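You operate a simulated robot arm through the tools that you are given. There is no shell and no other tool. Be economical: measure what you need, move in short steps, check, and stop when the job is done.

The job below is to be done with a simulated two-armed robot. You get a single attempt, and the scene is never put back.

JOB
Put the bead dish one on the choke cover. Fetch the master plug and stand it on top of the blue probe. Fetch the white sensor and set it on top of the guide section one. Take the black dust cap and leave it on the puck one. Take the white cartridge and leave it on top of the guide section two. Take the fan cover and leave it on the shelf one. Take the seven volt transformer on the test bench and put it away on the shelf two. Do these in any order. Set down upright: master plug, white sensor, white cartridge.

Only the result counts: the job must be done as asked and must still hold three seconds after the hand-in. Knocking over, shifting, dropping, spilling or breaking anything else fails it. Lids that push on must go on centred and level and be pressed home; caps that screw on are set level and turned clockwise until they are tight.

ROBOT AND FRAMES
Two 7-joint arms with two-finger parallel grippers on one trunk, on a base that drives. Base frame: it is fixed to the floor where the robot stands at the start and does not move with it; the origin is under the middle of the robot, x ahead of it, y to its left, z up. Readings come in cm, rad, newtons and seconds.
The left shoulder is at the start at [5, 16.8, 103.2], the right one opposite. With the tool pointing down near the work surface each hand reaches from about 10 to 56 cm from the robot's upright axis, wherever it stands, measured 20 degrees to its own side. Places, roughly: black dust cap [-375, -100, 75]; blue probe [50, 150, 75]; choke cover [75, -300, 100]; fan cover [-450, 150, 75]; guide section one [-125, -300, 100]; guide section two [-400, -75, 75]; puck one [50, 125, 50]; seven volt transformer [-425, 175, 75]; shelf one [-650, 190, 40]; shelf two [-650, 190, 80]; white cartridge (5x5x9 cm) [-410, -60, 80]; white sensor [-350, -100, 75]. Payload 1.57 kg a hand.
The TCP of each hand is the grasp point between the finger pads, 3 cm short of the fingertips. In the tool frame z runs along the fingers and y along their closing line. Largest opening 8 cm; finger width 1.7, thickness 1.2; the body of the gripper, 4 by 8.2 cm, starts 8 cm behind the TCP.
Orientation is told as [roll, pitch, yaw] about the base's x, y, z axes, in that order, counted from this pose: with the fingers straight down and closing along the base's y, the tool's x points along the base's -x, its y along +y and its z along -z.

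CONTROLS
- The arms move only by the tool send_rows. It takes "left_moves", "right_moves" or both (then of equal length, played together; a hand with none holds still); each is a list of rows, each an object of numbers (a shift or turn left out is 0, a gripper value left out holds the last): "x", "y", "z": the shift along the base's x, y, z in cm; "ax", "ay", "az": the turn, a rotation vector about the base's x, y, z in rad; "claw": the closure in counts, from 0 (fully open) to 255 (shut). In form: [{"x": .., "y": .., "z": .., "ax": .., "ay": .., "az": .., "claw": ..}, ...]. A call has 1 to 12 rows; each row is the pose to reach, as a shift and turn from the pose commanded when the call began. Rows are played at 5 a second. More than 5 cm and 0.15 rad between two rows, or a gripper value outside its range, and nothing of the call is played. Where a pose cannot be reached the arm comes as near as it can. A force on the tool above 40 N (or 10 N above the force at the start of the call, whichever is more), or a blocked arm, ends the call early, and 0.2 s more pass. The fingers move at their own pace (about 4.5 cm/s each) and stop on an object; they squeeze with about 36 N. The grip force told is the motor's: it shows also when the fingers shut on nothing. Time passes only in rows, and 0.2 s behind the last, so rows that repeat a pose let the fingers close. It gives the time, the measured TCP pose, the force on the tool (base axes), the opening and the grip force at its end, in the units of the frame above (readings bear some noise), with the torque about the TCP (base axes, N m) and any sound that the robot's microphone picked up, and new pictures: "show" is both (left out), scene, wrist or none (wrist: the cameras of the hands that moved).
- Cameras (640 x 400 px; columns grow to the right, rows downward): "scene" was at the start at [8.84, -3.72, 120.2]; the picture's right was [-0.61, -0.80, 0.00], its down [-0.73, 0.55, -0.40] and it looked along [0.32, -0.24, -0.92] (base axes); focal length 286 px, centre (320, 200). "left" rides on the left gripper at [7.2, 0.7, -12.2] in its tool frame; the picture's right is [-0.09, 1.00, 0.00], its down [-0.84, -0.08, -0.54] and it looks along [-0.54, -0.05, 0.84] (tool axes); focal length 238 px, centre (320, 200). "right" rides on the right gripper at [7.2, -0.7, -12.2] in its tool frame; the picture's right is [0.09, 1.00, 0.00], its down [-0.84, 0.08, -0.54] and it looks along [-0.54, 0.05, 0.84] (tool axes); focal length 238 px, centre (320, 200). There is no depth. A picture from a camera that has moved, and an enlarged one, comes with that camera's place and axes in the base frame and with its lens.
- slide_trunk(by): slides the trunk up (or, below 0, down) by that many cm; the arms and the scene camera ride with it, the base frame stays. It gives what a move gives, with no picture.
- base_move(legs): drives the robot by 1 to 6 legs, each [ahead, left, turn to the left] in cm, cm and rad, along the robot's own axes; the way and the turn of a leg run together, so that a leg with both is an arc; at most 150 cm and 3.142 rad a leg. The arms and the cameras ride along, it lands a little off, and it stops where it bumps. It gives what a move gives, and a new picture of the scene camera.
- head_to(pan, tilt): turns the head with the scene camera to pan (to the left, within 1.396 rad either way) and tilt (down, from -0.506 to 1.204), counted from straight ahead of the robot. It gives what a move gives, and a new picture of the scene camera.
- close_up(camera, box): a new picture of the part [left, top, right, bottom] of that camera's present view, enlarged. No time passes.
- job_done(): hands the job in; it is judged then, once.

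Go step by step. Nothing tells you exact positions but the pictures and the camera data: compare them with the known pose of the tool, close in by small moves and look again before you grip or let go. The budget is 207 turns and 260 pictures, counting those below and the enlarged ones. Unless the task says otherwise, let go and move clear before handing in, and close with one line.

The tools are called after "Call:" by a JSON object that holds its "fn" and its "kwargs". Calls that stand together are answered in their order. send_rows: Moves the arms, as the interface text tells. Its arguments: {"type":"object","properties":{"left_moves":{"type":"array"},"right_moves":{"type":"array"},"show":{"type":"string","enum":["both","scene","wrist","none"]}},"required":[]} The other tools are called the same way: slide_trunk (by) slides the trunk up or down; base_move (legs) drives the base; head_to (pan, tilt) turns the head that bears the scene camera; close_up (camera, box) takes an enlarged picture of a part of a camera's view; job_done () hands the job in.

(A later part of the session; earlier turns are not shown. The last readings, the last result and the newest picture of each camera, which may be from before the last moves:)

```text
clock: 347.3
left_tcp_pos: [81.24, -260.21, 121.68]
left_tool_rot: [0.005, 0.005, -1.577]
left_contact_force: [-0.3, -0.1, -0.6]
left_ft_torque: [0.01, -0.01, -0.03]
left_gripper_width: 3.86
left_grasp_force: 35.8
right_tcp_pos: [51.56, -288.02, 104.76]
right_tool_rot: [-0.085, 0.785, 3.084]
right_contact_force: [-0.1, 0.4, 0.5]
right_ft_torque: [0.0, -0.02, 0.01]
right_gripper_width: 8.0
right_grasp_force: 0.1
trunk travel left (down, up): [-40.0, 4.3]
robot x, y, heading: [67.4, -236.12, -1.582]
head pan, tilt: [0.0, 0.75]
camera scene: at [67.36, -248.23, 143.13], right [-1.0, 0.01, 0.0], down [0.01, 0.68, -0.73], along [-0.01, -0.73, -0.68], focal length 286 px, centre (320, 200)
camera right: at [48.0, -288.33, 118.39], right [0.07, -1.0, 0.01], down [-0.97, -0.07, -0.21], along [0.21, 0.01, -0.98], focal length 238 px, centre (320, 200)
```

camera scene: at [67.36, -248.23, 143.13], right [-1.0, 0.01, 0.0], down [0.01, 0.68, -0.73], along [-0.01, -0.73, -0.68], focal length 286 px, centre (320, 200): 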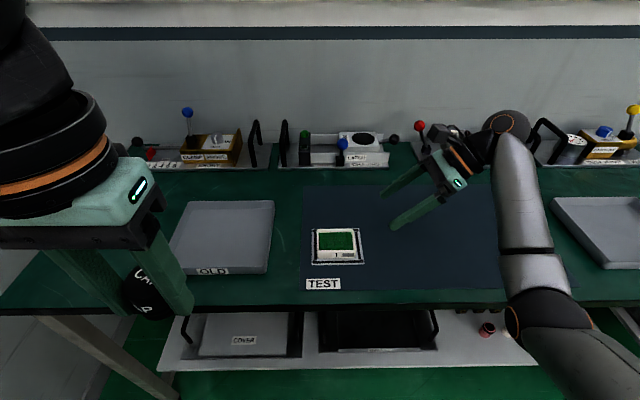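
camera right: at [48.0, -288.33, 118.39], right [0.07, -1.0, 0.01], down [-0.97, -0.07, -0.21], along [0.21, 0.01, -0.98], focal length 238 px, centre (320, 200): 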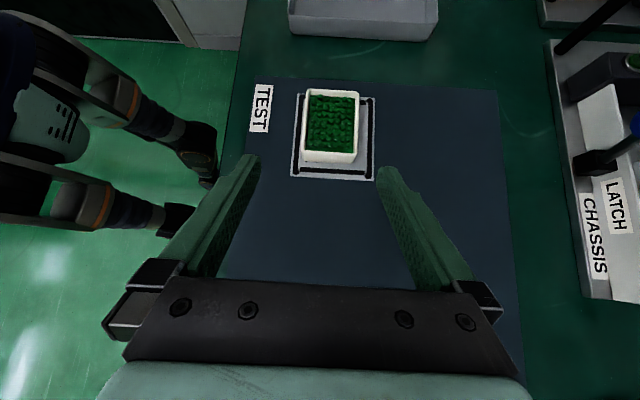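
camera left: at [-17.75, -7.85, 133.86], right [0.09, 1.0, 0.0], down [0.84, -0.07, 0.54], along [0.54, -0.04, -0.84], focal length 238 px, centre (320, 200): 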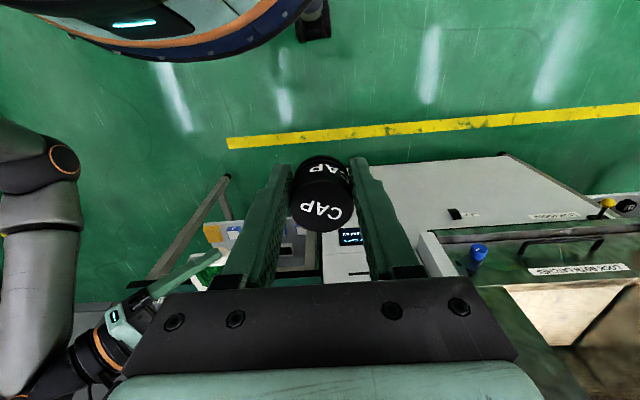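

Bead dish 1 sits on the choke cover. I back away, restore the right hand to tool-down, and drive to table 7 by the machine.

Call:
{"fn": "base_move", "kwargs": {"legs": [[-32, 0, 0]]}}

Call:
{"fn": "send_rows", "kwargs": {"right_moves": [{"ay": 0.13, "x": -1, "z": 1}, {"ay": 0.26, "x": -2, "z": 2}, {"ay": 0.39, "x": -3, "z": 3}, {"ay": 0.52, "x": -4, "z": 4}, {"ay": 0.65, "x": -5, "z": 5}, {"ay": 0.785, "x": -6, "z": 6, "y": 2}], "show": "none"}}

Call:
{"fn": "send_rows", "kwargs": {"right_moves": [{"az": 0.14}, {"az": 0.28, "y": 2}, {"az": 0.42, "y": 3}, {"az": 0.56, "y": 4}, {"az": 0.7, "y": 5}, {"az": 0.84, "y": 6}, {"az": 0.98, "y": 7}, {"az": 1.12, "y": 8}, {"az": 1.26, "y": 9}, {"az": 1.4, "y": 10}, {"az": 1.54, "y": 10}, {"az": 1.6, "y": 10}], "show": "none"}}

Call:
{"fn": "base_move", "kwargs": {"legs": [[0, -112, 0], [-150, 0, 0], [-150, 0, 0], [0, 0, 1.58], [0, 20, 0]]}}

Call:
{"fn": "head_to", "kwargs": {"pan": 0.1, "tilt": 0.65}}

```text
clock: 349.4
left_tcp_pos: [81.74, -229.33, 121.71]
left_tool_rot: [0.004, 0.006, -1.578]
left_contact_force: [0.3, -0.4, -0.5]
left_ft_torque: [0.0, 0.03, -0.02]
left_gripper_width: 3.85
left_grasp_force: 36.1
right_tcp_pos: [52.04, -257.23, 104.83]
right_tool_rot: [-0.083, 0.784, 3.085]
right_contact_force: [0.9, -0.6, -0.1]
right_ft_torque: [0.0, 0.03, 0.02]
right_gripper_width: 7.97
right_grasp_force: 0.0
trunk travel left (down, up): [-40.0, 4.3]
robot x, y, heading: [68.3, -204.95, -1.585]
head pan, tilt: [0.0, 0.75]
camera scene: at [67.84, -217.37, 143.14], right [-1.0, 0.02, 0.0], down [0.01, 0.68, -0.73], along [-0.01, -0.73, -0.68], focal length 286 px, centre (320, 200)
```

scene: 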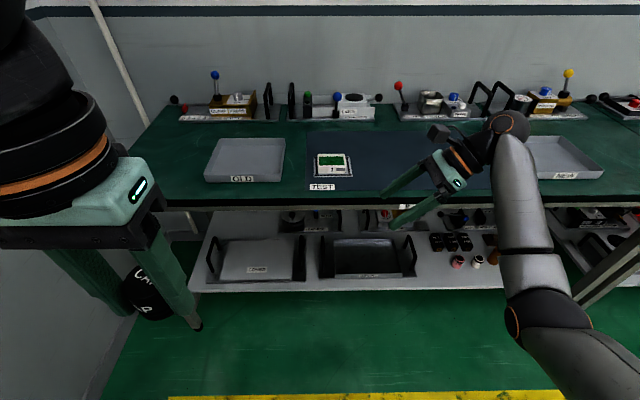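

```text
clock: 350.8
left_tcp_pos: [81.86, -229.32, 121.68]
left_tool_rot: [0.004, 0.007, -1.578]
left_contact_force: [-0.2, -0.2, 0.8]
left_ft_torque: [0.0, 0.03, 0.0]
left_gripper_width: 3.86
left_grasp_force: 36.1
right_tcp_pos: [45.94, -255.3, 110.75]
right_tool_rot: [-0.044, -0.003, 3.101]
right_contact_force: [-0.4, -0.3, -0.2]
right_ft_torque: [0.03, 0.0, -0.04]
right_gripper_width: 7.99
right_grasp_force: 0.1
trunk travel left (down, up): [-40.0, 4.3]
robot x, y, heading: [68.28, -205.53, -1.587]
head pan, tilt: [0.0, 0.75]
```

```text
clock: 353.4
left_tcp_pos: [81.73, -229.48, 121.64]
left_tool_rot: [0.003, 0.006, -1.579]
left_contact_force: [0.3, 0.4, -0.5]
left_ft_torque: [0.01, -0.01, 0.02]
left_gripper_width: 3.86
left_grasp_force: 35.7
right_tcp_pos: [46.06, -245.15, 110.82]
right_tool_rot: [-0.043, 0.0, -1.58]
right_contact_force: [0.6, -0.1, -0.4]
right_ft_torque: [-0.03, 0.02, -0.04]
right_gripper_width: 7.99
right_grasp_force: 0.1
trunk travel left (down, up): [-40.0, 4.3]
robot x, y, heading: [67.71, -205.32, -1.589]
head pan, tilt: [0.0, 0.75]
```

```text
clock: 378.3
left_tcp_pos: [-3.89, 133.77, 121.65]
left_tool_rot: [0.001, 0.005, -0.035]
left_contact_force: [0.6, -0.3, 0.0]
left_ft_torque: [-0.01, 0.01, -0.01]
left_gripper_width: 3.83
left_grasp_force: 35.8
right_tcp_pos: [10.85, 97.56, 110.82]
right_tool_rot: [-0.044, 0.001, -0.039]
right_contact_force: [-0.1, 0.0, 0.3]
right_ft_torque: [-0.05, 0.04, 0.03]
right_gripper_width: 8.01
right_grasp_force: 0.0
trunk travel left (down, up): [-40.0, 4.3]
robot x, y, heading: [-28.94, 120.27, -0.042]
head pan, tilt: [0.0, 0.75]
camera scene: at [-16.3, 119.83, 143.13], right [-0.04, -1.0, 0.0], down [-0.68, 0.03, -0.73], along [0.73, -0.03, -0.68], focal length 286 px, centre (320, 200)
```

scene: 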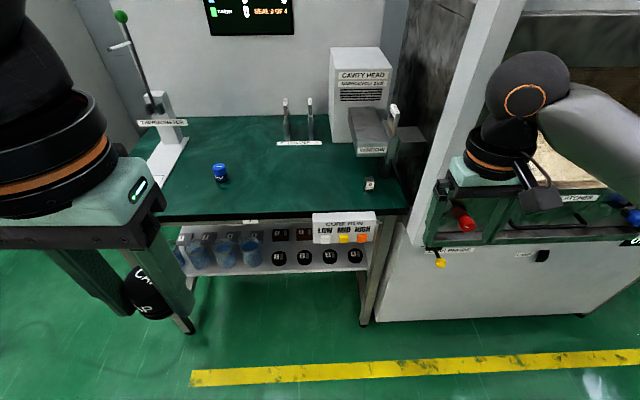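

```text
clock: 379.0
left_tcp_pos: [-3.96, 133.6, 121.69]
left_tool_rot: [0.002, 0.005, -0.035]
left_contact_force: [0.6, -1.0, -0.2]
left_ft_torque: [-0.03, 0.01, 0.01]
left_gripper_width: 3.84
left_grasp_force: 36.0
right_tcp_pos: [10.79, 97.47, 110.81]
right_tool_rot: [-0.044, 0.001, -0.04]
right_contact_force: [0.0, 0.0, 1.0]
right_ft_torque: [-0.02, 0.02, 0.0]
right_gripper_width: 7.99
right_grasp_force: 0.1
trunk travel left (down, up): [-40.0, 4.3]
robot x, y, heading: [-28.78, 120.57, -0.044]
head pan, tilt: [0.099, 0.649]
camera scene: at [-15.92, 120.58, 143.99], right [0.06, -1.0, 0.0], down [-0.6, -0.03, -0.8], along [0.8, 0.04, -0.6], focal length 286 px, centre (320, 200)
```

scene: 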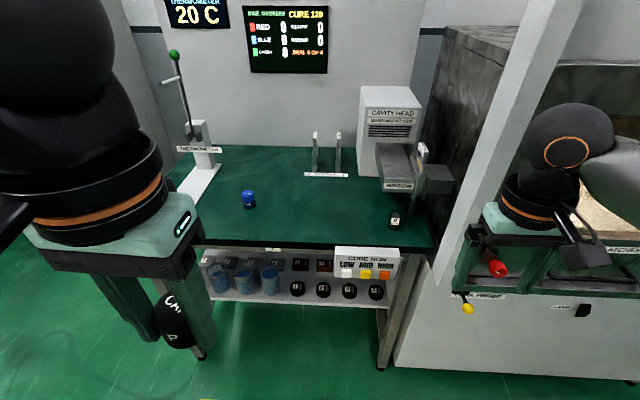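

Table 7 is in view with the blue probe and numbered pucks. Zoom on both.

Call:
{"fn": "close_up", "kwargs": {"camera": "scene", "box": [190, 230, 420, 320]}}

Call:
{"fn": "close_up", "kwargs": {"camera": "scene", "box": [180, 120, 460, 250]}}

```text
2.78 times, centred on (305, 275) of scene
camera zoom: at [-15.92, 120.58, 143.99], right [0.06, -1.0, 0.0], down [-0.6, -0.03, -0.8], along [0.8, 0.04, -0.6], focal length 795 px, centre (362, -9)
```

zoom: 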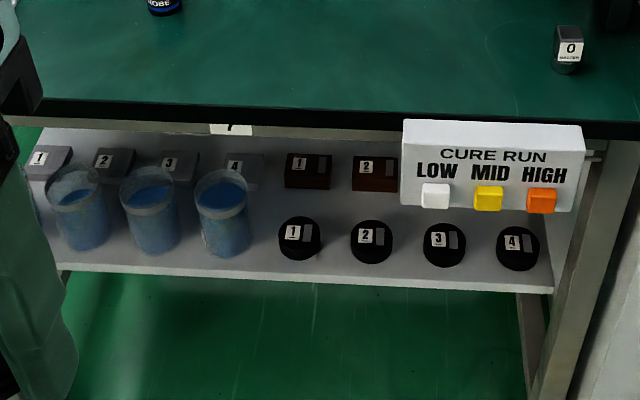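

```text
2.29 times, centred on (320, 185) of scene
camera zoom: at [-15.92, 120.58, 143.99], right [0.06, -1.0, 0.0], down [-0.6, -0.03, -0.8], along [0.8, 0.04, -0.6], focal length 653 px, centre (320, 234)
```

zoom: 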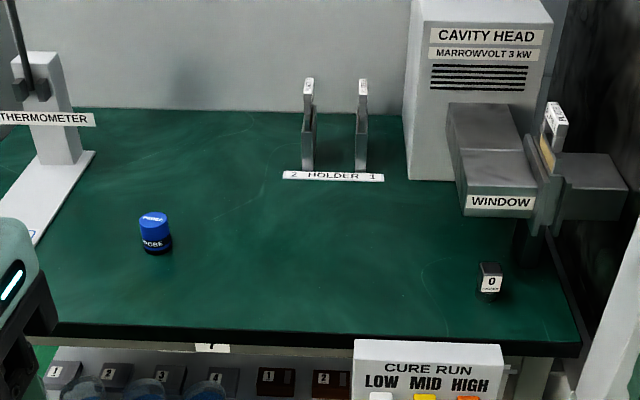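

Puck 1 (black disc) is at about (54,133), barely behind the shelf front and under the table edge, so I must hold the cap at a forward tilt. Plan: set the cap on table 7's free front area, regrip it at 45°, then put it on the puck. Fold the right hand, lower trunk, move in.

Call:
{"fn": "send_rows", "kwargs": {"right_moves": [{"x": -3, "z": 2}, {"x": -6, "z": 4}, {"x": -9, "z": 6}, {"x": -12, "z": 8}, {"x": -14, "z": 10}], "show": "none"}}

Call:
{"fn": "slide_trunk", "kwargs": {"by": -20}}

Call:
{"fn": "base_move", "kwargs": {"legs": [[35, 2, 0.042]]}}

Call:
{"fn": "head_to", "kwargs": {"pan": 0.3, "tilt": 0.85}}

```text
clock: 380.2
left_tcp_pos: [-3.98, 133.62, 121.73]
left_tool_rot: [0.003, 0.006, -0.034]
left_contact_force: [0.3, 0.2, -0.2]
left_ft_torque: [-0.01, 0.0, 0.0]
left_gripper_width: 3.84
left_grasp_force: 36.2
right_tcp_pos: [-3.29, 97.7, 120.82]
right_tool_rot: [-0.044, 0.0, -0.04]
right_contact_force: [-0.5, 0.6, -0.7]
right_ft_torque: [0.02, 0.0, -0.01]
right_gripper_width: 8.02
right_grasp_force: 0.0
trunk travel left (down, up): [-40.0, 4.3]
robot x, y, heading: [-29.09, 120.4, -0.043]
head pan, tilt: [0.099, 0.649]
```

```text
clock: 382.4
left_tcp_pos: [-3.91, 133.66, 101.64]
left_tool_rot: [0.004, 0.005, -0.034]
left_contact_force: [0.0, -0.1, -0.9]
left_ft_torque: [0.01, -0.01, -0.02]
left_gripper_width: 3.85
left_grasp_force: 35.9
right_tcp_pos: [-3.2, 97.56, 100.79]
right_tool_rot: [-0.045, -0.002, -0.04]
right_contact_force: [0.2, -0.5, -0.7]
right_ft_torque: [-0.01, -0.03, 0.01]
right_gripper_width: 8.02
right_grasp_force: 0.0
trunk travel left (down, up): [-20.0, 24.3]
robot x, y, heading: [-28.44, 120.69, -0.042]
head pan, tilt: [0.099, 0.649]
```

```text
clock: 384.6
left_tcp_pos: [29.67, 135.87, 101.82]
left_tool_rot: [0.002, 0.003, 0.007]
left_contact_force: [-0.1, 0.4, 0.5]
left_ft_torque: [0.0, 0.0, 0.01]
left_gripper_width: 3.84
left_grasp_force: 35.4
right_tcp_pos: [31.8, 99.84, 100.8]
right_tool_rot: [-0.043, -0.003, 0.0]
right_contact_force: [-0.4, -0.3, 0.3]
right_ft_torque: [0.03, -0.02, -0.02]
right_gripper_width: 8.0
right_grasp_force: 0.1
trunk travel left (down, up): [-20.0, 24.3]
robot x, y, heading: [5.52, 121.82, -0.004]
head pan, tilt: [0.099, 0.649]
camera scene: at [18.22, 122.3, 124.01], right [0.1, -1.0, 0.0], down [-0.6, -0.06, -0.8], along [0.79, 0.08, -0.6], focal length 286 px, centre (320, 200)
```

scene: 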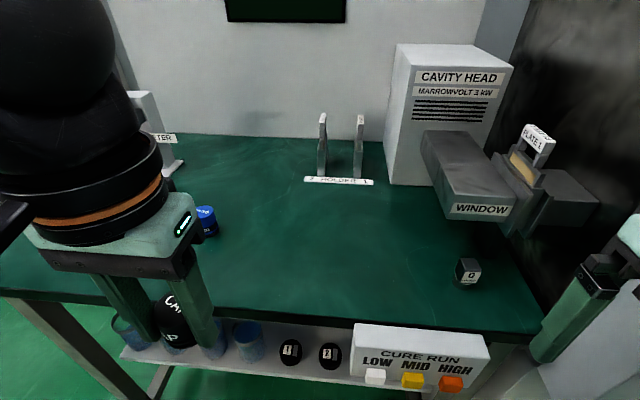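

```text
clock: 385.3
left_tcp_pos: [29.71, 135.91, 101.61]
left_tool_rot: [0.002, 0.005, 0.008]
left_contact_force: [-1.2, -0.2, -0.7]
left_ft_torque: [0.0, -0.01, 0.02]
left_gripper_width: 3.87
left_grasp_force: 35.4
right_tcp_pos: [31.93, 99.75, 100.86]
right_tool_rot: [-0.045, -0.001, 0.0]
right_contact_force: [0.2, 1.2, -0.2]
right_ft_torque: [-0.03, 0.01, 0.0]
right_gripper_width: 7.98
right_grasp_force: 0.0
trunk travel left (down, up): [-20.0, 24.3]
robot x, y, heading: [5.3, 121.71, -0.002]
head pan, tilt: [0.3, 0.85]
camera scene: at [17.08, 123.75, 122.35], right [0.29, -0.96, 0.0], down [-0.72, -0.22, -0.66], along [0.63, 0.19, -0.75], focal length 286 px, centre (320, 200)
```

scene: 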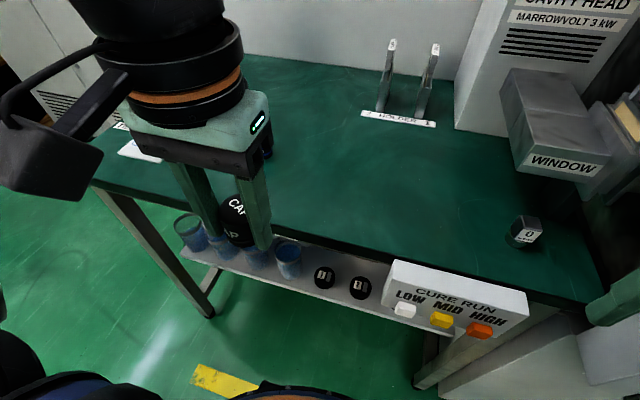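

Puck 1 at (53.4,133.7). Move the left hand over the table's front area and lower the cap to contact.

Call:
{"fn": "send_rows", "kwargs": {"left_moves": [{"x": 4.5, "y": -1.5}, {"x": 9, "y": -3}, {"x": 13.5, "y": -4.5}, {"x": 18, "y": -6}, {"x": 22.5, "y": -7.5}, {"x": 27, "y": -8.5, "z": -1}, {"x": 31, "y": -9, "z": -3}, {"x": 31, "y": -9, "z": -7.5}, {"x": 31, "y": -9, "z": -12}, {"x": 31, "y": -9, "z": -14.5}], "show": "both"}}

```text
clock: 387.7
left_tcp_pos: [60.81, 126.9, 87.99]
left_tool_rot: [-0.001, -0.012, 0.003]
left_contact_force: [-2.3, 0.3, 13.9]
left_ft_torque: [0.03, 0.11, -0.01]
left_gripper_width: 3.82
left_grasp_force: 36.2
right_tcp_pos: [31.75, 99.85, 100.79]
right_tool_rot: [-0.044, -0.002, 0.001]
right_contact_force: [0.6, 0.9, -0.5]
right_ft_torque: [0.0, -0.02, 0.03]
right_gripper_width: 8.01
right_grasp_force: 0.0
trunk travel left (down, up): [-20.0, 24.3]
robot x, y, heading: [5.7, 121.67, 0.002]
head pan, tilt: [0.3, 0.85]
stopped in row 10 (left hand): the force on the tool passed its limit (the readings are from after the stop); the commanded pose is now the measured one
camera scene: at [17.01, 123.8, 122.34], right [0.29, -0.96, 0.0], down [-0.72, -0.22, -0.66], along [0.63, 0.19, -0.75], focal length 286 px, centre (320, 200)
camera left: at [53.37, 127.5, 100.09], right [0.09, 1.0, 0.0], down [0.83, -0.07, 0.55], along [0.55, -0.05, -0.83], focal length 238 px, centre (320, 200)
```

scene: 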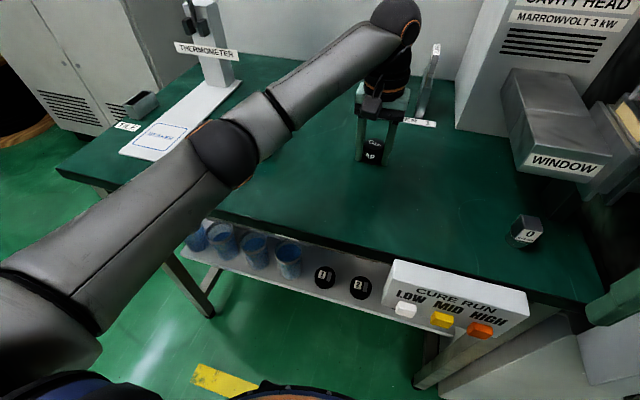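
left: 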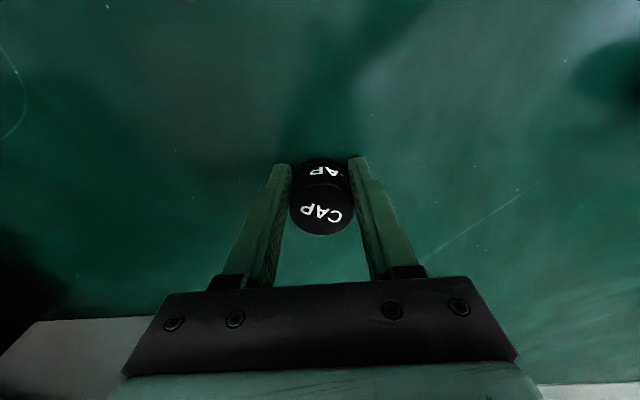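

Contact: table 7 top is z≈84. Release, rise, tilt 46° forward to a pre-grasp position.

Call:
{"fn": "send_rows", "kwargs": {"left_moves": [{"z": 0.4}, {"z": 0.4, "claw": 150}, {"z": 0.4, "claw": 0}, {"z": 0.4, "claw": 0}, {"z": 4}, {"z": 8}, {"z": 12, "ay": -0.13}, {"z": 12, "x": -2, "ay": -0.26}, {"z": 12, "x": -4, "ay": -0.4}, {"z": 12, "x": -6, "ay": -0.53}, {"z": 11, "x": -8, "ay": -0.67}, {"z": 10, "x": -9, "ay": -0.8}], "show": "both"}}

```text
clock: 390.3
left_tcp_pos: [52.02, 127.1, 97.7]
left_tool_rot: [-0.007, -0.811, 0.01]
left_contact_force: [-0.8, -0.8, 0.5]
left_ft_torque: [-0.01, 0.03, 0.0]
left_gripper_width: 7.97
left_grasp_force: 0.0
right_tcp_pos: [31.84, 99.87, 100.77]
right_tool_rot: [-0.044, -0.001, 0.001]
right_contact_force: [-0.3, 0.0, -0.8]
right_ft_torque: [0.01, 0.02, 0.01]
right_gripper_width: 7.97
right_grasp_force: 0.2
trunk travel left (down, up): [-20.0, 24.3]
robot x, y, heading: [5.33, 121.59, -0.002]
head pan, tilt: [0.3, 0.85]
camera scene: at [17.01, 123.79, 122.35], right [0.29, -0.96, 0.0], down [-0.72, -0.22, -0.66], along [0.63, 0.19, -0.75], focal length 286 px, centre (320, 200)
camera left: at [38.08, 127.56, 100.91], right [0.06, 1.0, 0.06], down [0.18, -0.07, 0.98], along [0.98, -0.05, -0.19], focal length 238 px, centre (320, 200)
```

scene: 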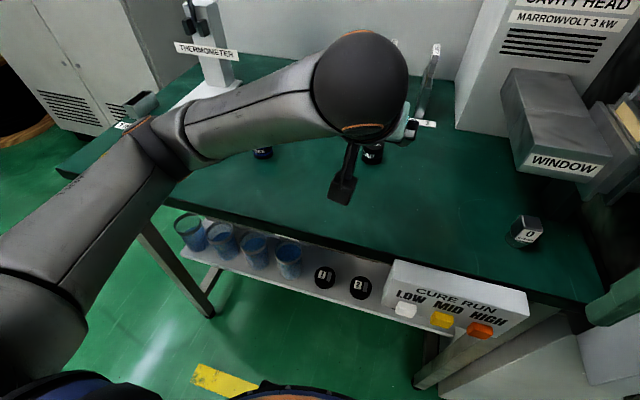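
left: 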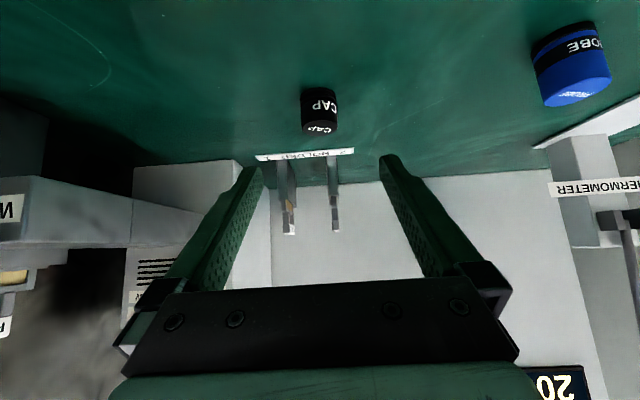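

Cap stands at (61.2,126.8). Advance and grip at 46°, then lift.

Call:
{"fn": "send_rows", "kwargs": {"left_moves": [{"x": 2.5, "y": -0.1, "z": -3.5}, {"x": 5, "y": -0.2, "z": -6.5}, {"x": 7.2, "y": -0.3, "z": -8.8}, {"x": 9, "y": -0.3, "z": -10.5}, {"x": 9, "y": -0.3, "z": -10.5, "claw": 255}, {"x": 9, "y": -0.3, "z": -10.5, "claw": 255}, {"x": 9, "y": -0.3, "z": -10.5, "claw": 255}, {"x": 9, "y": -0.3, "z": -10.5, "claw": 255}, {"x": 9, "y": -0.3, "z": -10.5, "claw": 255}, {"x": 9, "y": -0.3, "z": -9}, {"x": 9, "y": -0.3, "z": -6}, {"x": 9, "y": -0.3, "z": -2}], "show": "wrist"}}

```text
clock: 391.7
left_tcp_pos: [60.96, 127.03, 87.74]
left_tool_rot: [-0.001, -0.825, 0.017]
left_contact_force: [-4.6, 8.1, 12.4]
left_ft_torque: [0.63, -0.09, 0.36]
left_gripper_width: 4.05
left_grasp_force: 4.3
right_tcp_pos: [31.93, 99.97, 100.8]
right_tool_rot: [-0.043, -0.002, 0.003]
right_contact_force: [-1.1, 0.2, -0.3]
right_ft_torque: [-0.02, 0.02, 0.0]
right_gripper_width: 8.0
right_grasp_force: 0.0
trunk travel left (down, up): [-20.0, 24.3]
robot x, y, heading: [5.47, 122.06, -0.002]
head pan, tilt: [0.3, 0.85]
stopped in row 6 (left hand): the force on the tool passed its limit (the readings are from after the stop); the commanded pose is now the measured one
camera left: at [47.09, 127.48, 90.6], right [0.05, 1.0, 0.07], down [0.17, -0.07, 0.98], along [0.98, -0.04, -0.17], focal length 238 px, centre (320, 200)
```

left: 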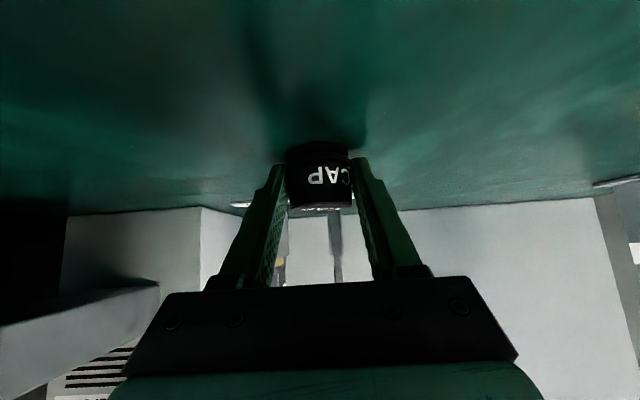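

Fingertips touched the table during closing. Raise 0.6 cm and finish the grip.

Call:
{"fn": "send_rows", "kwargs": {"left_moves": [{"z": 0.6, "claw": 255}, {"z": 0.6, "claw": 255}, {"z": 0.6, "claw": 255}, {"z": 0.6, "claw": 255}, {"z": 2, "claw": 255}, {"z": 5, "claw": 255}, {"z": 8}, {"z": 10}], "show": "wrist"}}

```text
clock: 393.5
left_tcp_pos: [60.7, 126.87, 97.46]
left_tool_rot: [-0.002, -0.82, 0.012]
left_contact_force: [-0.7, 0.4, -0.6]
left_ft_torque: [0.07, 0.02, 0.01]
left_gripper_width: 3.82
left_grasp_force: 36.3
right_tcp_pos: [31.78, 100.09, 100.78]
right_tool_rot: [-0.043, 0.001, 0.003]
right_contact_force: [0.2, 1.2, 0.5]
right_ft_torque: [-0.04, 0.01, 0.01]
right_gripper_width: 8.01
right_grasp_force: 0.1
trunk travel left (down, up): [-20.0, 24.3]
robot x, y, heading: [5.8, 121.64, 0.002]
head pan, tilt: [0.3, 0.85]
camera left: at [46.87, 127.44, 100.5], right [0.05, 1.0, 0.07], down [0.18, -0.07, 0.98], along [0.98, -0.04, -0.18], focal length 238 px, centre (320, 200)
```

left: 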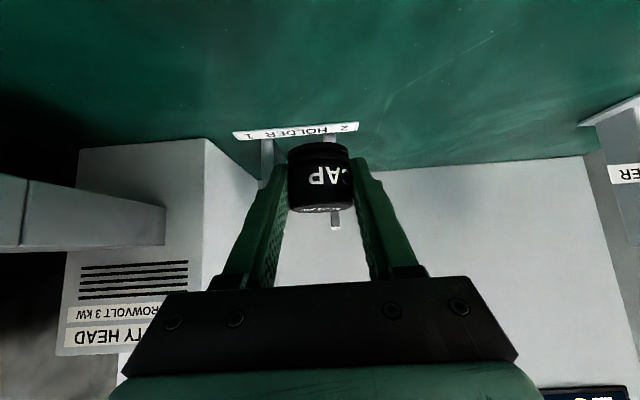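

Held upright at a tilt. Back out, lower trunk and hand, and approach puck 1 beneath the table edge.

Call:
{"fn": "base_move", "kwargs": {"legs": [[-36, 0, 0]]}}

Call:
{"fn": "slide_trunk", "kwargs": {"by": -20}}

Call:
{"fn": "send_rows", "kwargs": {"left_moves": [{"z": -4}, {"z": -8, "y": 2}, {"z": -12, "y": 4}, {"z": -16, "y": 6}, {"z": -18, "y": 6.5}, {"z": -18, "y": 6.5}], "show": "both"}}

```text
clock: 395.8
left_tcp_pos: [24.5, 126.92, 97.28]
left_tool_rot: [-0.001, -0.818, 0.01]
left_contact_force: [0.0, -0.1, -0.5]
left_ft_torque: [0.02, 0.0, 0.03]
left_gripper_width: 3.8
left_grasp_force: 35.6
right_tcp_pos: [-4.47, 99.92, 100.71]
right_tool_rot: [-0.044, 0.001, -0.001]
right_contact_force: [-0.1, -0.7, 0.0]
right_ft_torque: [-0.01, -0.01, 0.04]
right_gripper_width: 8.0
right_grasp_force: 0.1
trunk travel left (down, up): [-20.0, 24.3]
robot x, y, heading: [-30.96, 121.62, -0.0]
head pan, tilt: [0.3, 0.85]
camera scene: at [-19.26, 123.85, 122.33], right [0.29, -0.96, 0.0], down [-0.72, -0.22, -0.66], along [0.63, 0.19, -0.75], focal length 286 px, centre (320, 200)
```

scene: 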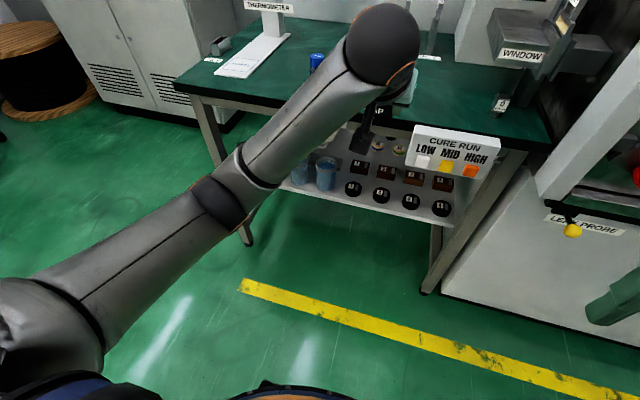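

```text
clock: 398.0
left_tcp_pos: [24.4, 126.89, 77.3]
left_tool_rot: [-0.002, -0.819, 0.01]
left_contact_force: [0.3, -0.2, -0.4]
left_ft_torque: [-0.02, 0.02, -0.01]
left_gripper_width: 3.82
left_grasp_force: 35.7
right_tcp_pos: [-4.6, 99.92, 80.75]
right_tool_rot: [-0.046, 0.002, 0.0]
right_contact_force: [0.3, -0.4, -0.2]
right_ft_torque: [-0.02, 0.02, -0.02]
right_gripper_width: 8.01
right_grasp_force: 0.1
trunk travel left (down, up): [0.0, 44.3]
robot x, y, heading: [-30.78, 121.92, -0.005]
head pan, tilt: [0.3, 0.85]
```

```text
clock: 399.4
left_tcp_pos: [24.65, 133.24, 59.47]
left_tool_rot: [-0.002, -0.819, 0.011]
left_contact_force: [-0.9, 0.8, -0.5]
left_ft_torque: [0.0, -0.02, -0.04]
left_gripper_width: 3.83
left_grasp_force: 36.0
right_tcp_pos: [-4.45, 99.97, 80.78]
right_tool_rot: [-0.044, 0.001, 0.001]
right_contact_force: [0.1, 0.7, 0.1]
right_ft_torque: [0.02, 0.01, 0.02]
right_gripper_width: 7.98
right_grasp_force: 0.0
trunk travel left (down, up): [0.0, 44.3]
robot x, y, heading: [-30.78, 121.55, 0.002]
head pan, tilt: [0.3, 0.85]
camera scene: at [-19.25, 123.85, 102.33], right [0.29, -0.96, 0.0], down [-0.72, -0.22, -0.66], along [0.63, 0.19, -0.75], focal length 286 px, centre (320, 200)
camera left: at [10.71, 133.73, 62.54], right [0.05, 1.0, 0.07], down [0.18, -0.07, 0.98], along [0.98, -0.04, -0.18], focal length 238 px, centre (320, 200)
```

scene: 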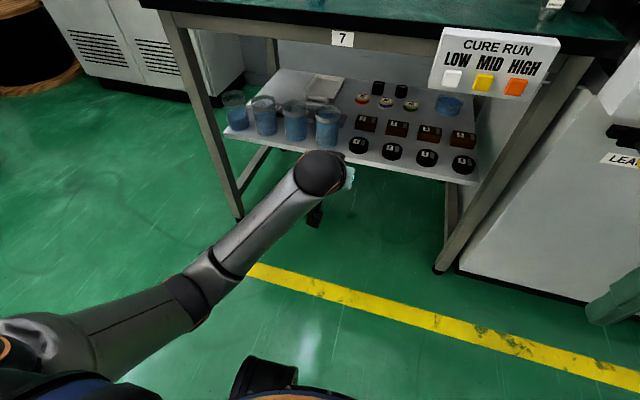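
left: 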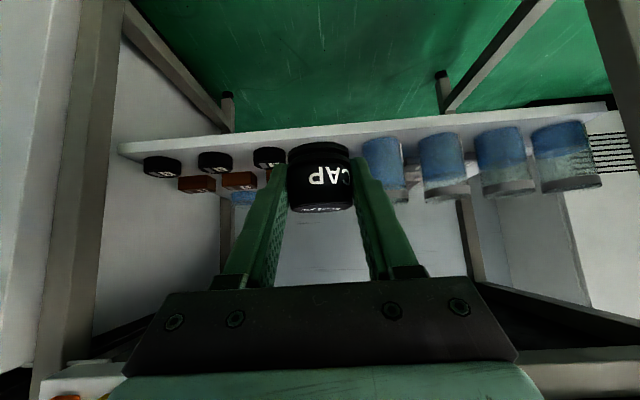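

Aligned in y with puck 1. Drive forward 28.5 cm so the cap is above it.

Call:
{"fn": "base_move", "kwargs": {"legs": [[28, 0, 0]]}}

Call:
{"fn": "send_rows", "kwargs": {"left_moves": [{"z": -1.5}, {"z": -3}], "show": "both"}}

```text
clock: 401.3
left_tcp_pos: [52.43, 133.16, 59.54]
left_tool_rot: [-0.002, -0.819, 0.009]
left_contact_force: [-0.7, -0.1, 0.2]
left_ft_torque: [-0.02, 0.0, -0.03]
left_gripper_width: 3.82
left_grasp_force: 36.1
right_tcp_pos: [23.33, 99.88, 80.75]
right_tool_rot: [-0.044, 0.001, 0.0]
right_contact_force: [0.3, 0.5, -0.1]
right_ft_torque: [0.02, 0.01, 0.0]
right_gripper_width: 7.98
right_grasp_force: 0.0
trunk travel left (down, up): [0.0, 44.3]
robot x, y, heading: [-3.19, 121.66, 0.002]
head pan, tilt: [0.3, 0.85]
camera scene: at [8.61, 123.78, 102.33], right [0.29, -0.96, 0.0], down [-0.72, -0.22, -0.66], along [0.63, 0.19, -0.75], focal length 286 px, centre (320, 200)
```

scene: 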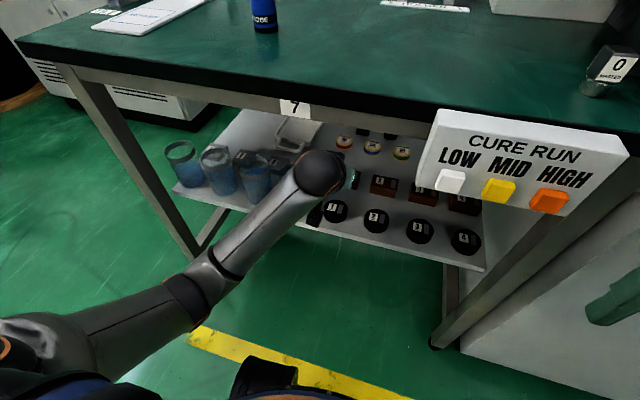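

```text
clock: 401.9
left_tcp_pos: [52.54, 133.29, 56.45]
left_tool_rot: [0.001, -0.818, 0.008]
left_contact_force: [-0.7, -0.6, -1.2]
left_ft_torque: [0.01, -0.01, -0.01]
left_gripper_width: 3.81
left_grasp_force: 35.9
right_tcp_pos: [23.32, 99.8, 80.74]
right_tool_rot: [-0.044, 0.001, 0.0]
right_contact_force: [0.0, 0.7, -0.3]
right_ft_torque: [0.0, 0.03, -0.03]
right_gripper_width: 8.02
right_grasp_force: 0.0
trunk travel left (down, up): [0.0, 44.3]
robot x, y, heading: [-2.61, 121.37, 0.001]
head pan, tilt: [0.3, 0.85]
camera scene: at [8.61, 123.78, 102.33], right [0.29, -0.96, 0.0], down [-0.72, -0.22, -0.66], along [0.63, 0.19, -0.75], focal length 286 px, centre (320, 200)
camera left: at [38.61, 133.64, 59.53], right [0.05, 1.0, 0.07], down [0.18, -0.08, 0.98], along [0.98, -0.04, -0.18], focal length 238 px, centre (320, 200)
```

scene: 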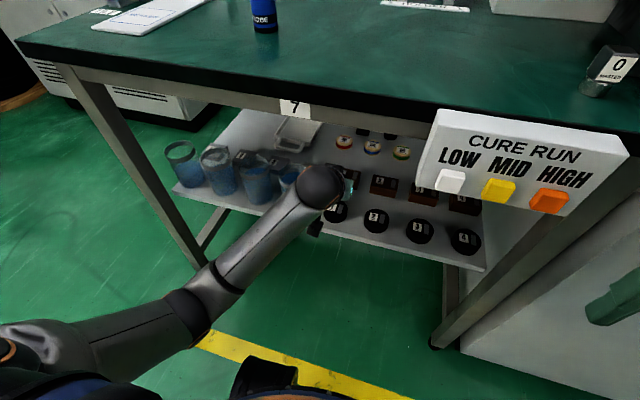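
left: 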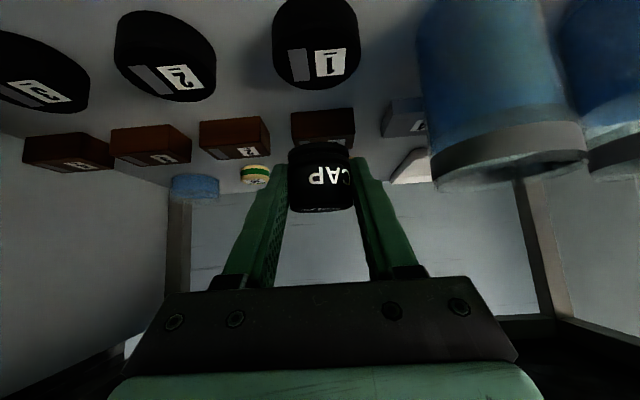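

The small block "0 MASTER" on table 7 is the master plug. Cap is aligned over puck 1 (52.6,133.6); lower to contact.

Call:
{"fn": "send_rows", "kwargs": {"left_moves": [{"x": -0.1, "y": 0.2, "z": -2}, {"x": -0.2, "y": 0.3, "z": -3.3}, {"x": -0.2, "y": 0.3, "z": -4}, {"x": -0.2, "y": 0.3, "z": -4.6}, {"x": -0.2, "y": 0.3, "z": -5.2}, {"x": -0.2, "y": 0.3, "z": -5.8}, {"x": -0.2, "y": 0.3, "z": -6.4}], "show": "wrist"}}

```text
clock: 403.5
left_tcp_pos: [52.52, 133.94, 50.52]
left_tool_rot: [0.008, -0.826, 0.006]
left_contact_force: [-0.1, -0.2, -0.8]
left_ft_torque: [0.02, 0.0, 0.0]
left_gripper_width: 3.81
left_grasp_force: 36.1
right_tcp_pos: [23.46, 100.03, 80.84]
right_tool_rot: [-0.043, 0.002, -0.002]
right_contact_force: [-0.8, 1.0, 0.1]
right_ft_torque: [0.01, 0.01, -0.02]
right_gripper_width: 7.99
right_grasp_force: 0.1
trunk travel left (down, up): [0.0, 44.3]
robot x, y, heading: [-2.67, 121.84, -0.001]
head pan, tilt: [0.3, 0.85]
camera left: at [38.65, 134.28, 53.47], right [0.05, 1.0, 0.07], down [0.17, -0.08, 0.98], along [0.98, -0.04, -0.17], focal length 238 px, centre (320, 200)
```

left: 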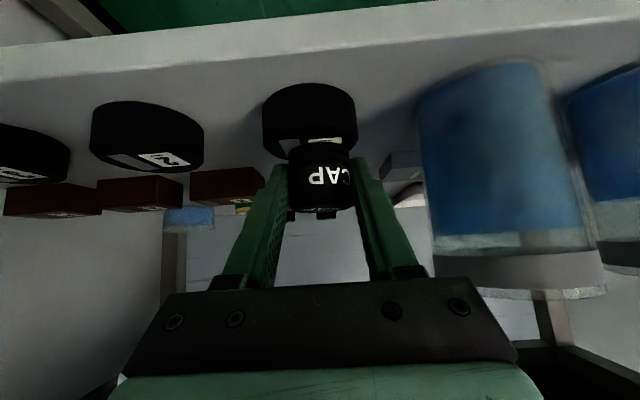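

No contact yet; slight y correction and continue down.

Call:
{"fn": "send_rows", "kwargs": {"left_moves": [{"y": -0.5, "z": -0.5}, {"y": -0.5, "z": -1}, {"y": -0.5, "z": -1.5}, {"y": -0.5, "z": -2}, {"y": -0.5, "z": -2.5}, {"y": -0.5, "z": -3}], "show": "wrist"}}

```text
clock: 405.1
left_tcp_pos: [54.53, 136.29, 50.07]
left_tool_rot: [0.075, -0.902, -0.021]
left_contact_force: [-5.4, -1.9, 14.3]
left_ft_torque: [-0.17, 0.17, -0.04]
left_gripper_width: 3.81
left_grasp_force: 35.6
right_tcp_pos: [23.25, 99.89, 80.47]
right_tool_rot: [-0.044, 0.0, -0.001]
right_contact_force: [-0.1, 0.0, -0.8]
right_ft_torque: [-0.02, 0.01, 0.04]
right_gripper_width: 8.02
right_grasp_force: 0.0
trunk travel left (down, up): [0.0, 44.3]
robot x, y, heading: [-2.98, 121.86, -0.002]
head pan, tilt: [0.3, 0.85]
stopped in row 6 (left hand): the arm was blocked; the commanded pose is now the measured one
camera left: at [40.4, 136.32, 52.04], right [0.02, 0.99, 0.12], down [0.1, -0.12, 0.99], along [0.99, -0.01, -0.1], focal length 238 px, centre (320, 200)
```

left: 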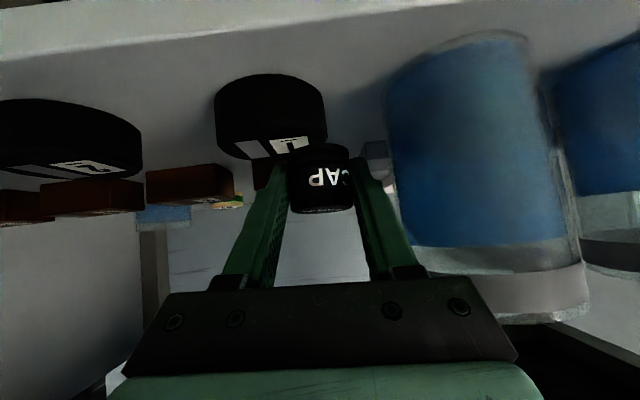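

The hand got pushed sideways after contact. I raise, restore pose above the puck and look again.

Call:
{"fn": "send_rows", "kwargs": {"left_moves": [{"z": 2, "y": -0.5}, {"z": 4, "y": -1.5, "x": -0.7, "ay": 0.04, "ax": -0.025}, {"z": 5, "y": -2.5, "x": -1.4, "ay": 0.083, "ax": -0.05}, {"z": 5, "y": -3, "x": -2, "ay": 0.083, "ax": -0.05}, {"z": 5, "y": -3, "x": -2, "ay": 0.083, "ax": -0.05}], "show": "both"}}

```text
clock: 406.5
left_tcp_pos: [53.06, 138.27, 54.39]
left_tool_rot: [0.145, -0.812, -0.028]
left_contact_force: [-0.4, -0.6, -1.5]
left_ft_torque: [-0.02, 0.0, 0.03]
left_gripper_width: 3.8
left_grasp_force: 36.0
right_tcp_pos: [23.3, 99.81, 80.78]
right_tool_rot: [-0.045, 0.002, -0.001]
right_contact_force: [0.1, 0.6, 0.3]
right_ft_torque: [0.02, 0.01, -0.04]
right_gripper_width: 7.99
right_grasp_force: 0.1
trunk travel left (down, up): [0.0, 44.3]
robot x, y, heading: [-3.15, 121.77, -0.001]
head pan, tilt: [0.3, 0.85]
stopped in row 5 (left hand): the arm was blocked; the commanded pose is now the measured one
camera scene: at [8.63, 123.84, 102.37], right [0.29, -0.96, 0.0], down [-0.72, -0.22, -0.66], along [0.63, 0.19, -0.75], focal length 286 px, centre (320, 200)
camera left: at [39.27, 137.49, 57.54], right [-0.01, 0.99, 0.17], down [0.19, -0.16, 0.97], along [0.98, 0.05, -0.19], focal length 238 px, centre (320, 200)
```

scene: 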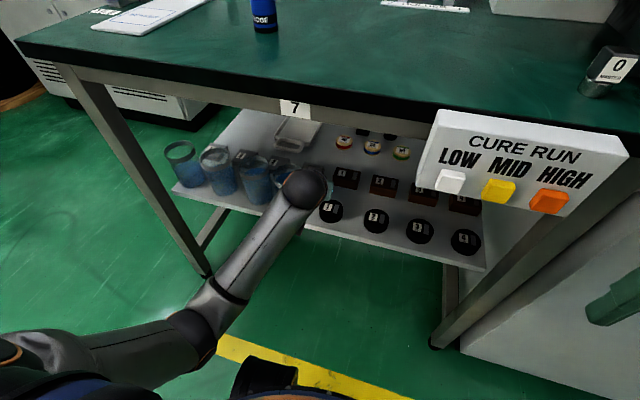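
left: 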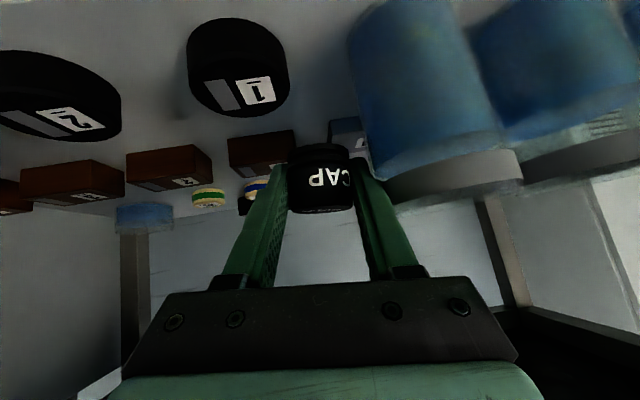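

The arm seems blocked by my own body at this low trunk height and drifts toward the beaker. I back straight out before trying differently.

Call:
{"fn": "base_move", "kwargs": {"legs": [[-28, -1, 0]]}}

Call:
{"fn": "close_up", "kwargs": {"camera": "scene", "box": [200, 60, 480, 200]}}

```text
clock: 408.5
left_tcp_pos: [25.06, 137.4, 54.35]
left_tool_rot: [0.147, -0.812, -0.026]
left_contact_force: [-0.8, 0.1, -0.2]
left_ft_torque: [0.02, -0.01, -0.03]
left_gripper_width: 3.82
left_grasp_force: 36.1
right_tcp_pos: [-4.72, 99.05, 80.78]
right_tool_rot: [-0.042, 0.0, 0.002]
right_contact_force: [0.2, 0.7, 0.0]
right_ft_torque: [0.05, 0.0, 0.0]
right_gripper_width: 8.01
right_grasp_force: 0.0
trunk travel left (down, up): [0.0, 44.3]
robot x, y, heading: [-31.14, 120.5, 0.001]
head pan, tilt: [0.3, 0.85]
camera scene: at [-19.39, 122.9, 102.34], right [0.29, -0.96, 0.0], down [-0.72, -0.22, -0.66], along [0.63, 0.19, -0.75], focal length 286 px, centre (320, 200)
```

scene: 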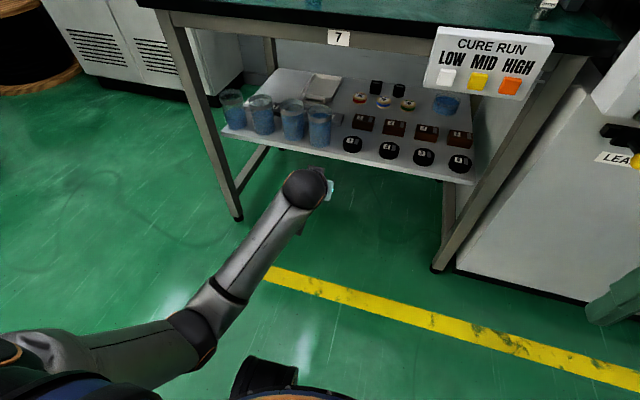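

```text
2.29 times, centred on (340, 130) of scene
camera zoom: at [-19.39, 122.9, 102.34], right [0.29, -0.96, 0.0], down [-0.72, -0.22, -0.66], along [0.63, 0.19, -0.75], focal length 653 px, centre (274, 360)
```

zoom: 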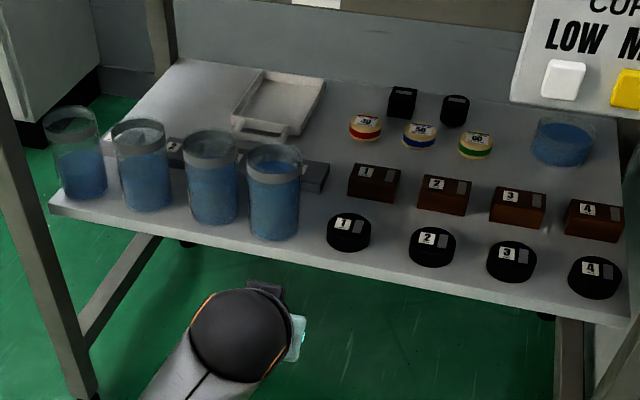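

Nothing on the shelf was disturbed. I raise the trunk 20 cm so the elbow has room, lower only the hand, and straighten the grip.

Call:
{"fn": "slide_trunk", "kwargs": {"by": 20}}

Call:
{"fn": "send_rows", "kwargs": {"left_moves": [{"z": -2, "ax": -0.05, "az": -0.04}, {"z": -5, "y": -1, "ax": -0.1, "az": -0.08}, {"z": -8, "y": -2, "ax": -0.1, "az": -0.08}, {"z": -12, "y": -3, "ax": -0.1, "az": -0.08}, {"z": -16, "y": -3.8, "ax": -0.1, "az": -0.08}, {"z": -18, "y": -3.8, "ax": -0.1, "az": -0.08}, {"z": -18, "y": -3.8, "ax": -0.1, "az": -0.08}], "show": "both"}}

```text
clock: 410.7
left_tcp_pos: [25.11, 137.3, 74.48]
left_tool_rot: [0.147, -0.812, -0.025]
left_contact_force: [0.2, -0.9, -0.7]
left_ft_torque: [0.0, -0.02, 0.0]
left_gripper_width: 3.8
left_grasp_force: 36.0
right_tcp_pos: [-4.64, 98.94, 100.84]
right_tool_rot: [-0.044, 0.002, 0.002]
right_contact_force: [-0.5, -0.5, 1.3]
right_ft_torque: [-0.01, 0.01, 0.02]
right_gripper_width: 7.97
right_grasp_force: 0.1
trunk travel left (down, up): [-20.0, 24.3]
robot x, y, heading: [-30.92, 120.65, -0.006]
head pan, tilt: [0.3, 0.85]
```

```text
clock: 412.3
left_tcp_pos: [24.89, 134.7, 55.57]
left_tool_rot: [0.031, -0.807, -0.02]
left_contact_force: [-0.4, -0.6, 0.3]
left_ft_torque: [0.03, -0.01, 0.03]
left_gripper_width: 3.84
left_grasp_force: 36.2
right_tcp_pos: [-4.64, 98.89, 100.86]
right_tool_rot: [-0.043, 0.001, 0.001]
right_contact_force: [-0.3, 0.0, -0.1]
right_ft_torque: [-0.03, -0.02, 0.02]
right_gripper_width: 7.98
right_grasp_force: 0.0
trunk travel left (down, up): [-20.0, 24.3]
robot x, y, heading: [-31.14, 120.48, 0.001]
head pan, tilt: [0.3, 0.85]
camera scene: at [-19.4, 122.82, 122.33], right [0.29, -0.96, 0.0], down [-0.72, -0.22, -0.66], along [0.63, 0.19, -0.75], focal length 286 px, centre (320, 200)
camera left: at [10.94, 135.25, 58.89], right [0.06, 0.99, 0.09], down [0.19, -0.1, 0.98], along [0.98, -0.04, -0.19], focal length 238 px, centre (320, 200)
```

scene: 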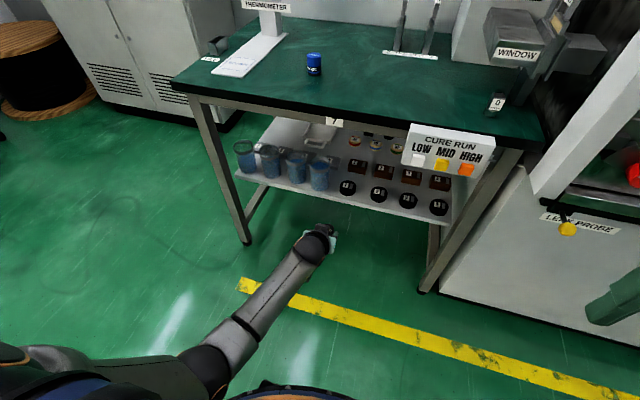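
left: 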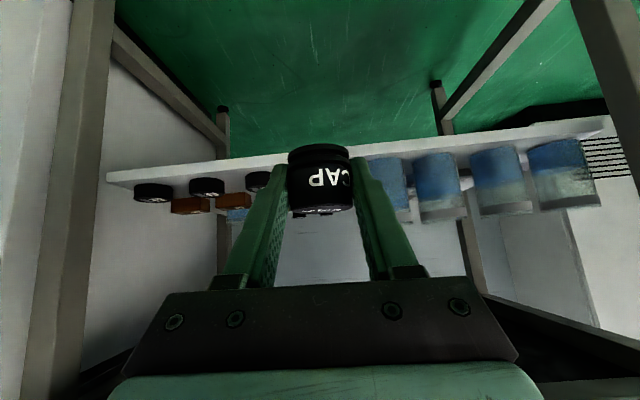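

The arm still drifts slightly; I extend the hand 7 cm further forward so the elbow straightens away from the body.

Call:
{"fn": "send_rows", "kwargs": {"left_moves": [{"x": 2, "y": -0.5}, {"x": 4, "y": -1}, {"x": 6, "y": -1.2}, {"x": 7, "y": -1.2}, {"x": 7, "y": -1.2}, {"x": 7, "y": -1.2}], "show": "none"}}

```text
clock: 413.1
left_tcp_pos: [21.24, 138.81, 45.95]
left_tool_rot: [0.114, -0.624, -0.042]
left_contact_force: [0.1, 0.3, -0.2]
left_ft_torque: [0.01, 0.01, 0.0]
left_gripper_width: 3.83
left_grasp_force: 35.9
right_tcp_pos: [-4.61, 98.92, 100.67]
right_tool_rot: [-0.042, 0.001, 0.002]
right_contact_force: [-0.6, -0.6, -0.6]
right_ft_torque: [0.05, 0.04, -0.02]
right_gripper_width: 7.98
right_grasp_force: 0.1
trunk travel left (down, up): [-20.0, 24.3]
robot x, y, heading: [-31.11, 120.69, -0.002]
head pan, tilt: [0.3, 0.85]
stopped in row 4 (left hand): the arm was blocked; the commanded pose is now the measured one
```

Something blocks that arm posture. I lift the hand well up and level to reset the elbow.

Call:
{"fn": "send_rows", "kwargs": {"left_moves": [{"z": 4}, {"z": 8}, {"z": 12}, {"z": 16}, {"z": 20}, {"z": 24}, {"z": 28}, {"z": 32}, {"z": 36}, {"z": 40}, {"z": 44}, {"z": 48}], "show": "scene"}}

```text
clock: 415.1
left_tcp_pos: [16.44, 142.43, 71.5]
left_tool_rot: [0.205, -0.403, -0.057]
left_contact_force: [0.0, 0.5, -0.5]
left_ft_torque: [-0.02, 0.03, 0.0]
left_gripper_width: 3.81
left_grasp_force: 36.5
right_tcp_pos: [-4.67, 99.0, 100.65]
right_tool_rot: [-0.044, 0.001, 0.001]
right_contact_force: [0.2, -0.2, -0.2]
right_ft_torque: [0.01, 0.01, 0.01]
right_gripper_width: 8.02
right_grasp_force: 0.0
trunk travel left (down, up): [-20.0, 24.3]
robot x, y, heading: [-31.26, 120.9, -0.002]
head pan, tilt: [0.3, 0.85]
stopped in row 9 (left hand): the arm was blocked; the commanded pose is now the measured one
camera scene: at [-19.39, 122.82, 122.32], right [0.29, -0.96, 0.0], down [-0.72, -0.22, -0.66], along [0.63, 0.19, -0.75], focal length 286 px, centre (320, 200)
```

scene: 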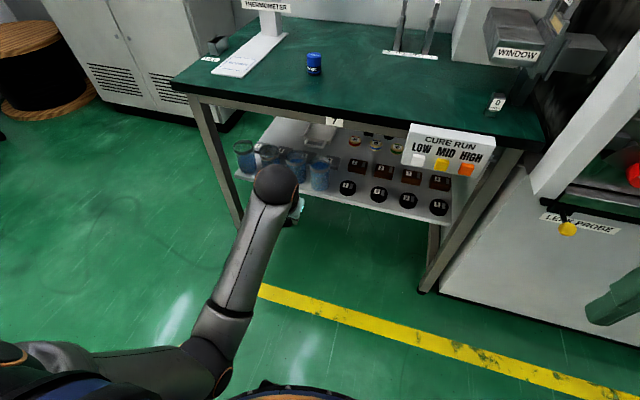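

The elbow is pressed against my own torso. I move the hand outward-left and upward to free it.

Call:
{"fn": "send_rows", "kwargs": {"left_moves": [{"y": 3, "z": 2}, {"y": 6, "z": 5}, {"y": 9, "z": 9}, {"y": 12, "z": 13}, {"y": 14, "z": 17}, {"y": 15, "z": 21}, {"y": 15, "z": 25}, {"y": 15, "z": 29}], "show": "scene"}}

```text
clock: 416.9
left_tcp_pos: [16.88, 157.29, 100.77]
left_tool_rot: [0.204, -0.417, -0.054]
left_contact_force: [0.3, -0.4, -0.5]
left_ft_torque: [0.01, -0.01, 0.0]
left_gripper_width: 3.83
left_grasp_force: 36.0
right_tcp_pos: [-4.63, 98.91, 100.69]
right_tool_rot: [-0.044, 0.0, 0.003]
right_contact_force: [1.1, 0.1, -0.2]
right_ft_torque: [0.0, -0.01, 0.02]
right_gripper_width: 7.98
right_grasp_force: 0.1
trunk travel left (down, up): [-20.0, 24.3]
robot x, y, heading: [-30.9, 120.24, -0.004]
head pan, tilt: [0.3, 0.85]
camera scene: at [-19.42, 122.81, 122.33], right [0.29, -0.96, 0.0], down [-0.72, -0.22, -0.66], along [0.63, 0.19, -0.75], focal length 286 px, centre (320, 200)
```

scene: 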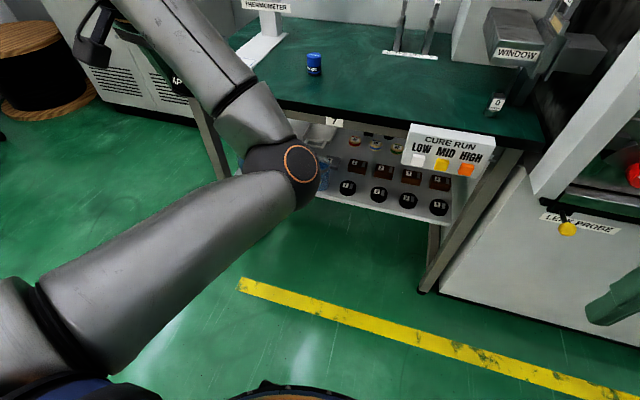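

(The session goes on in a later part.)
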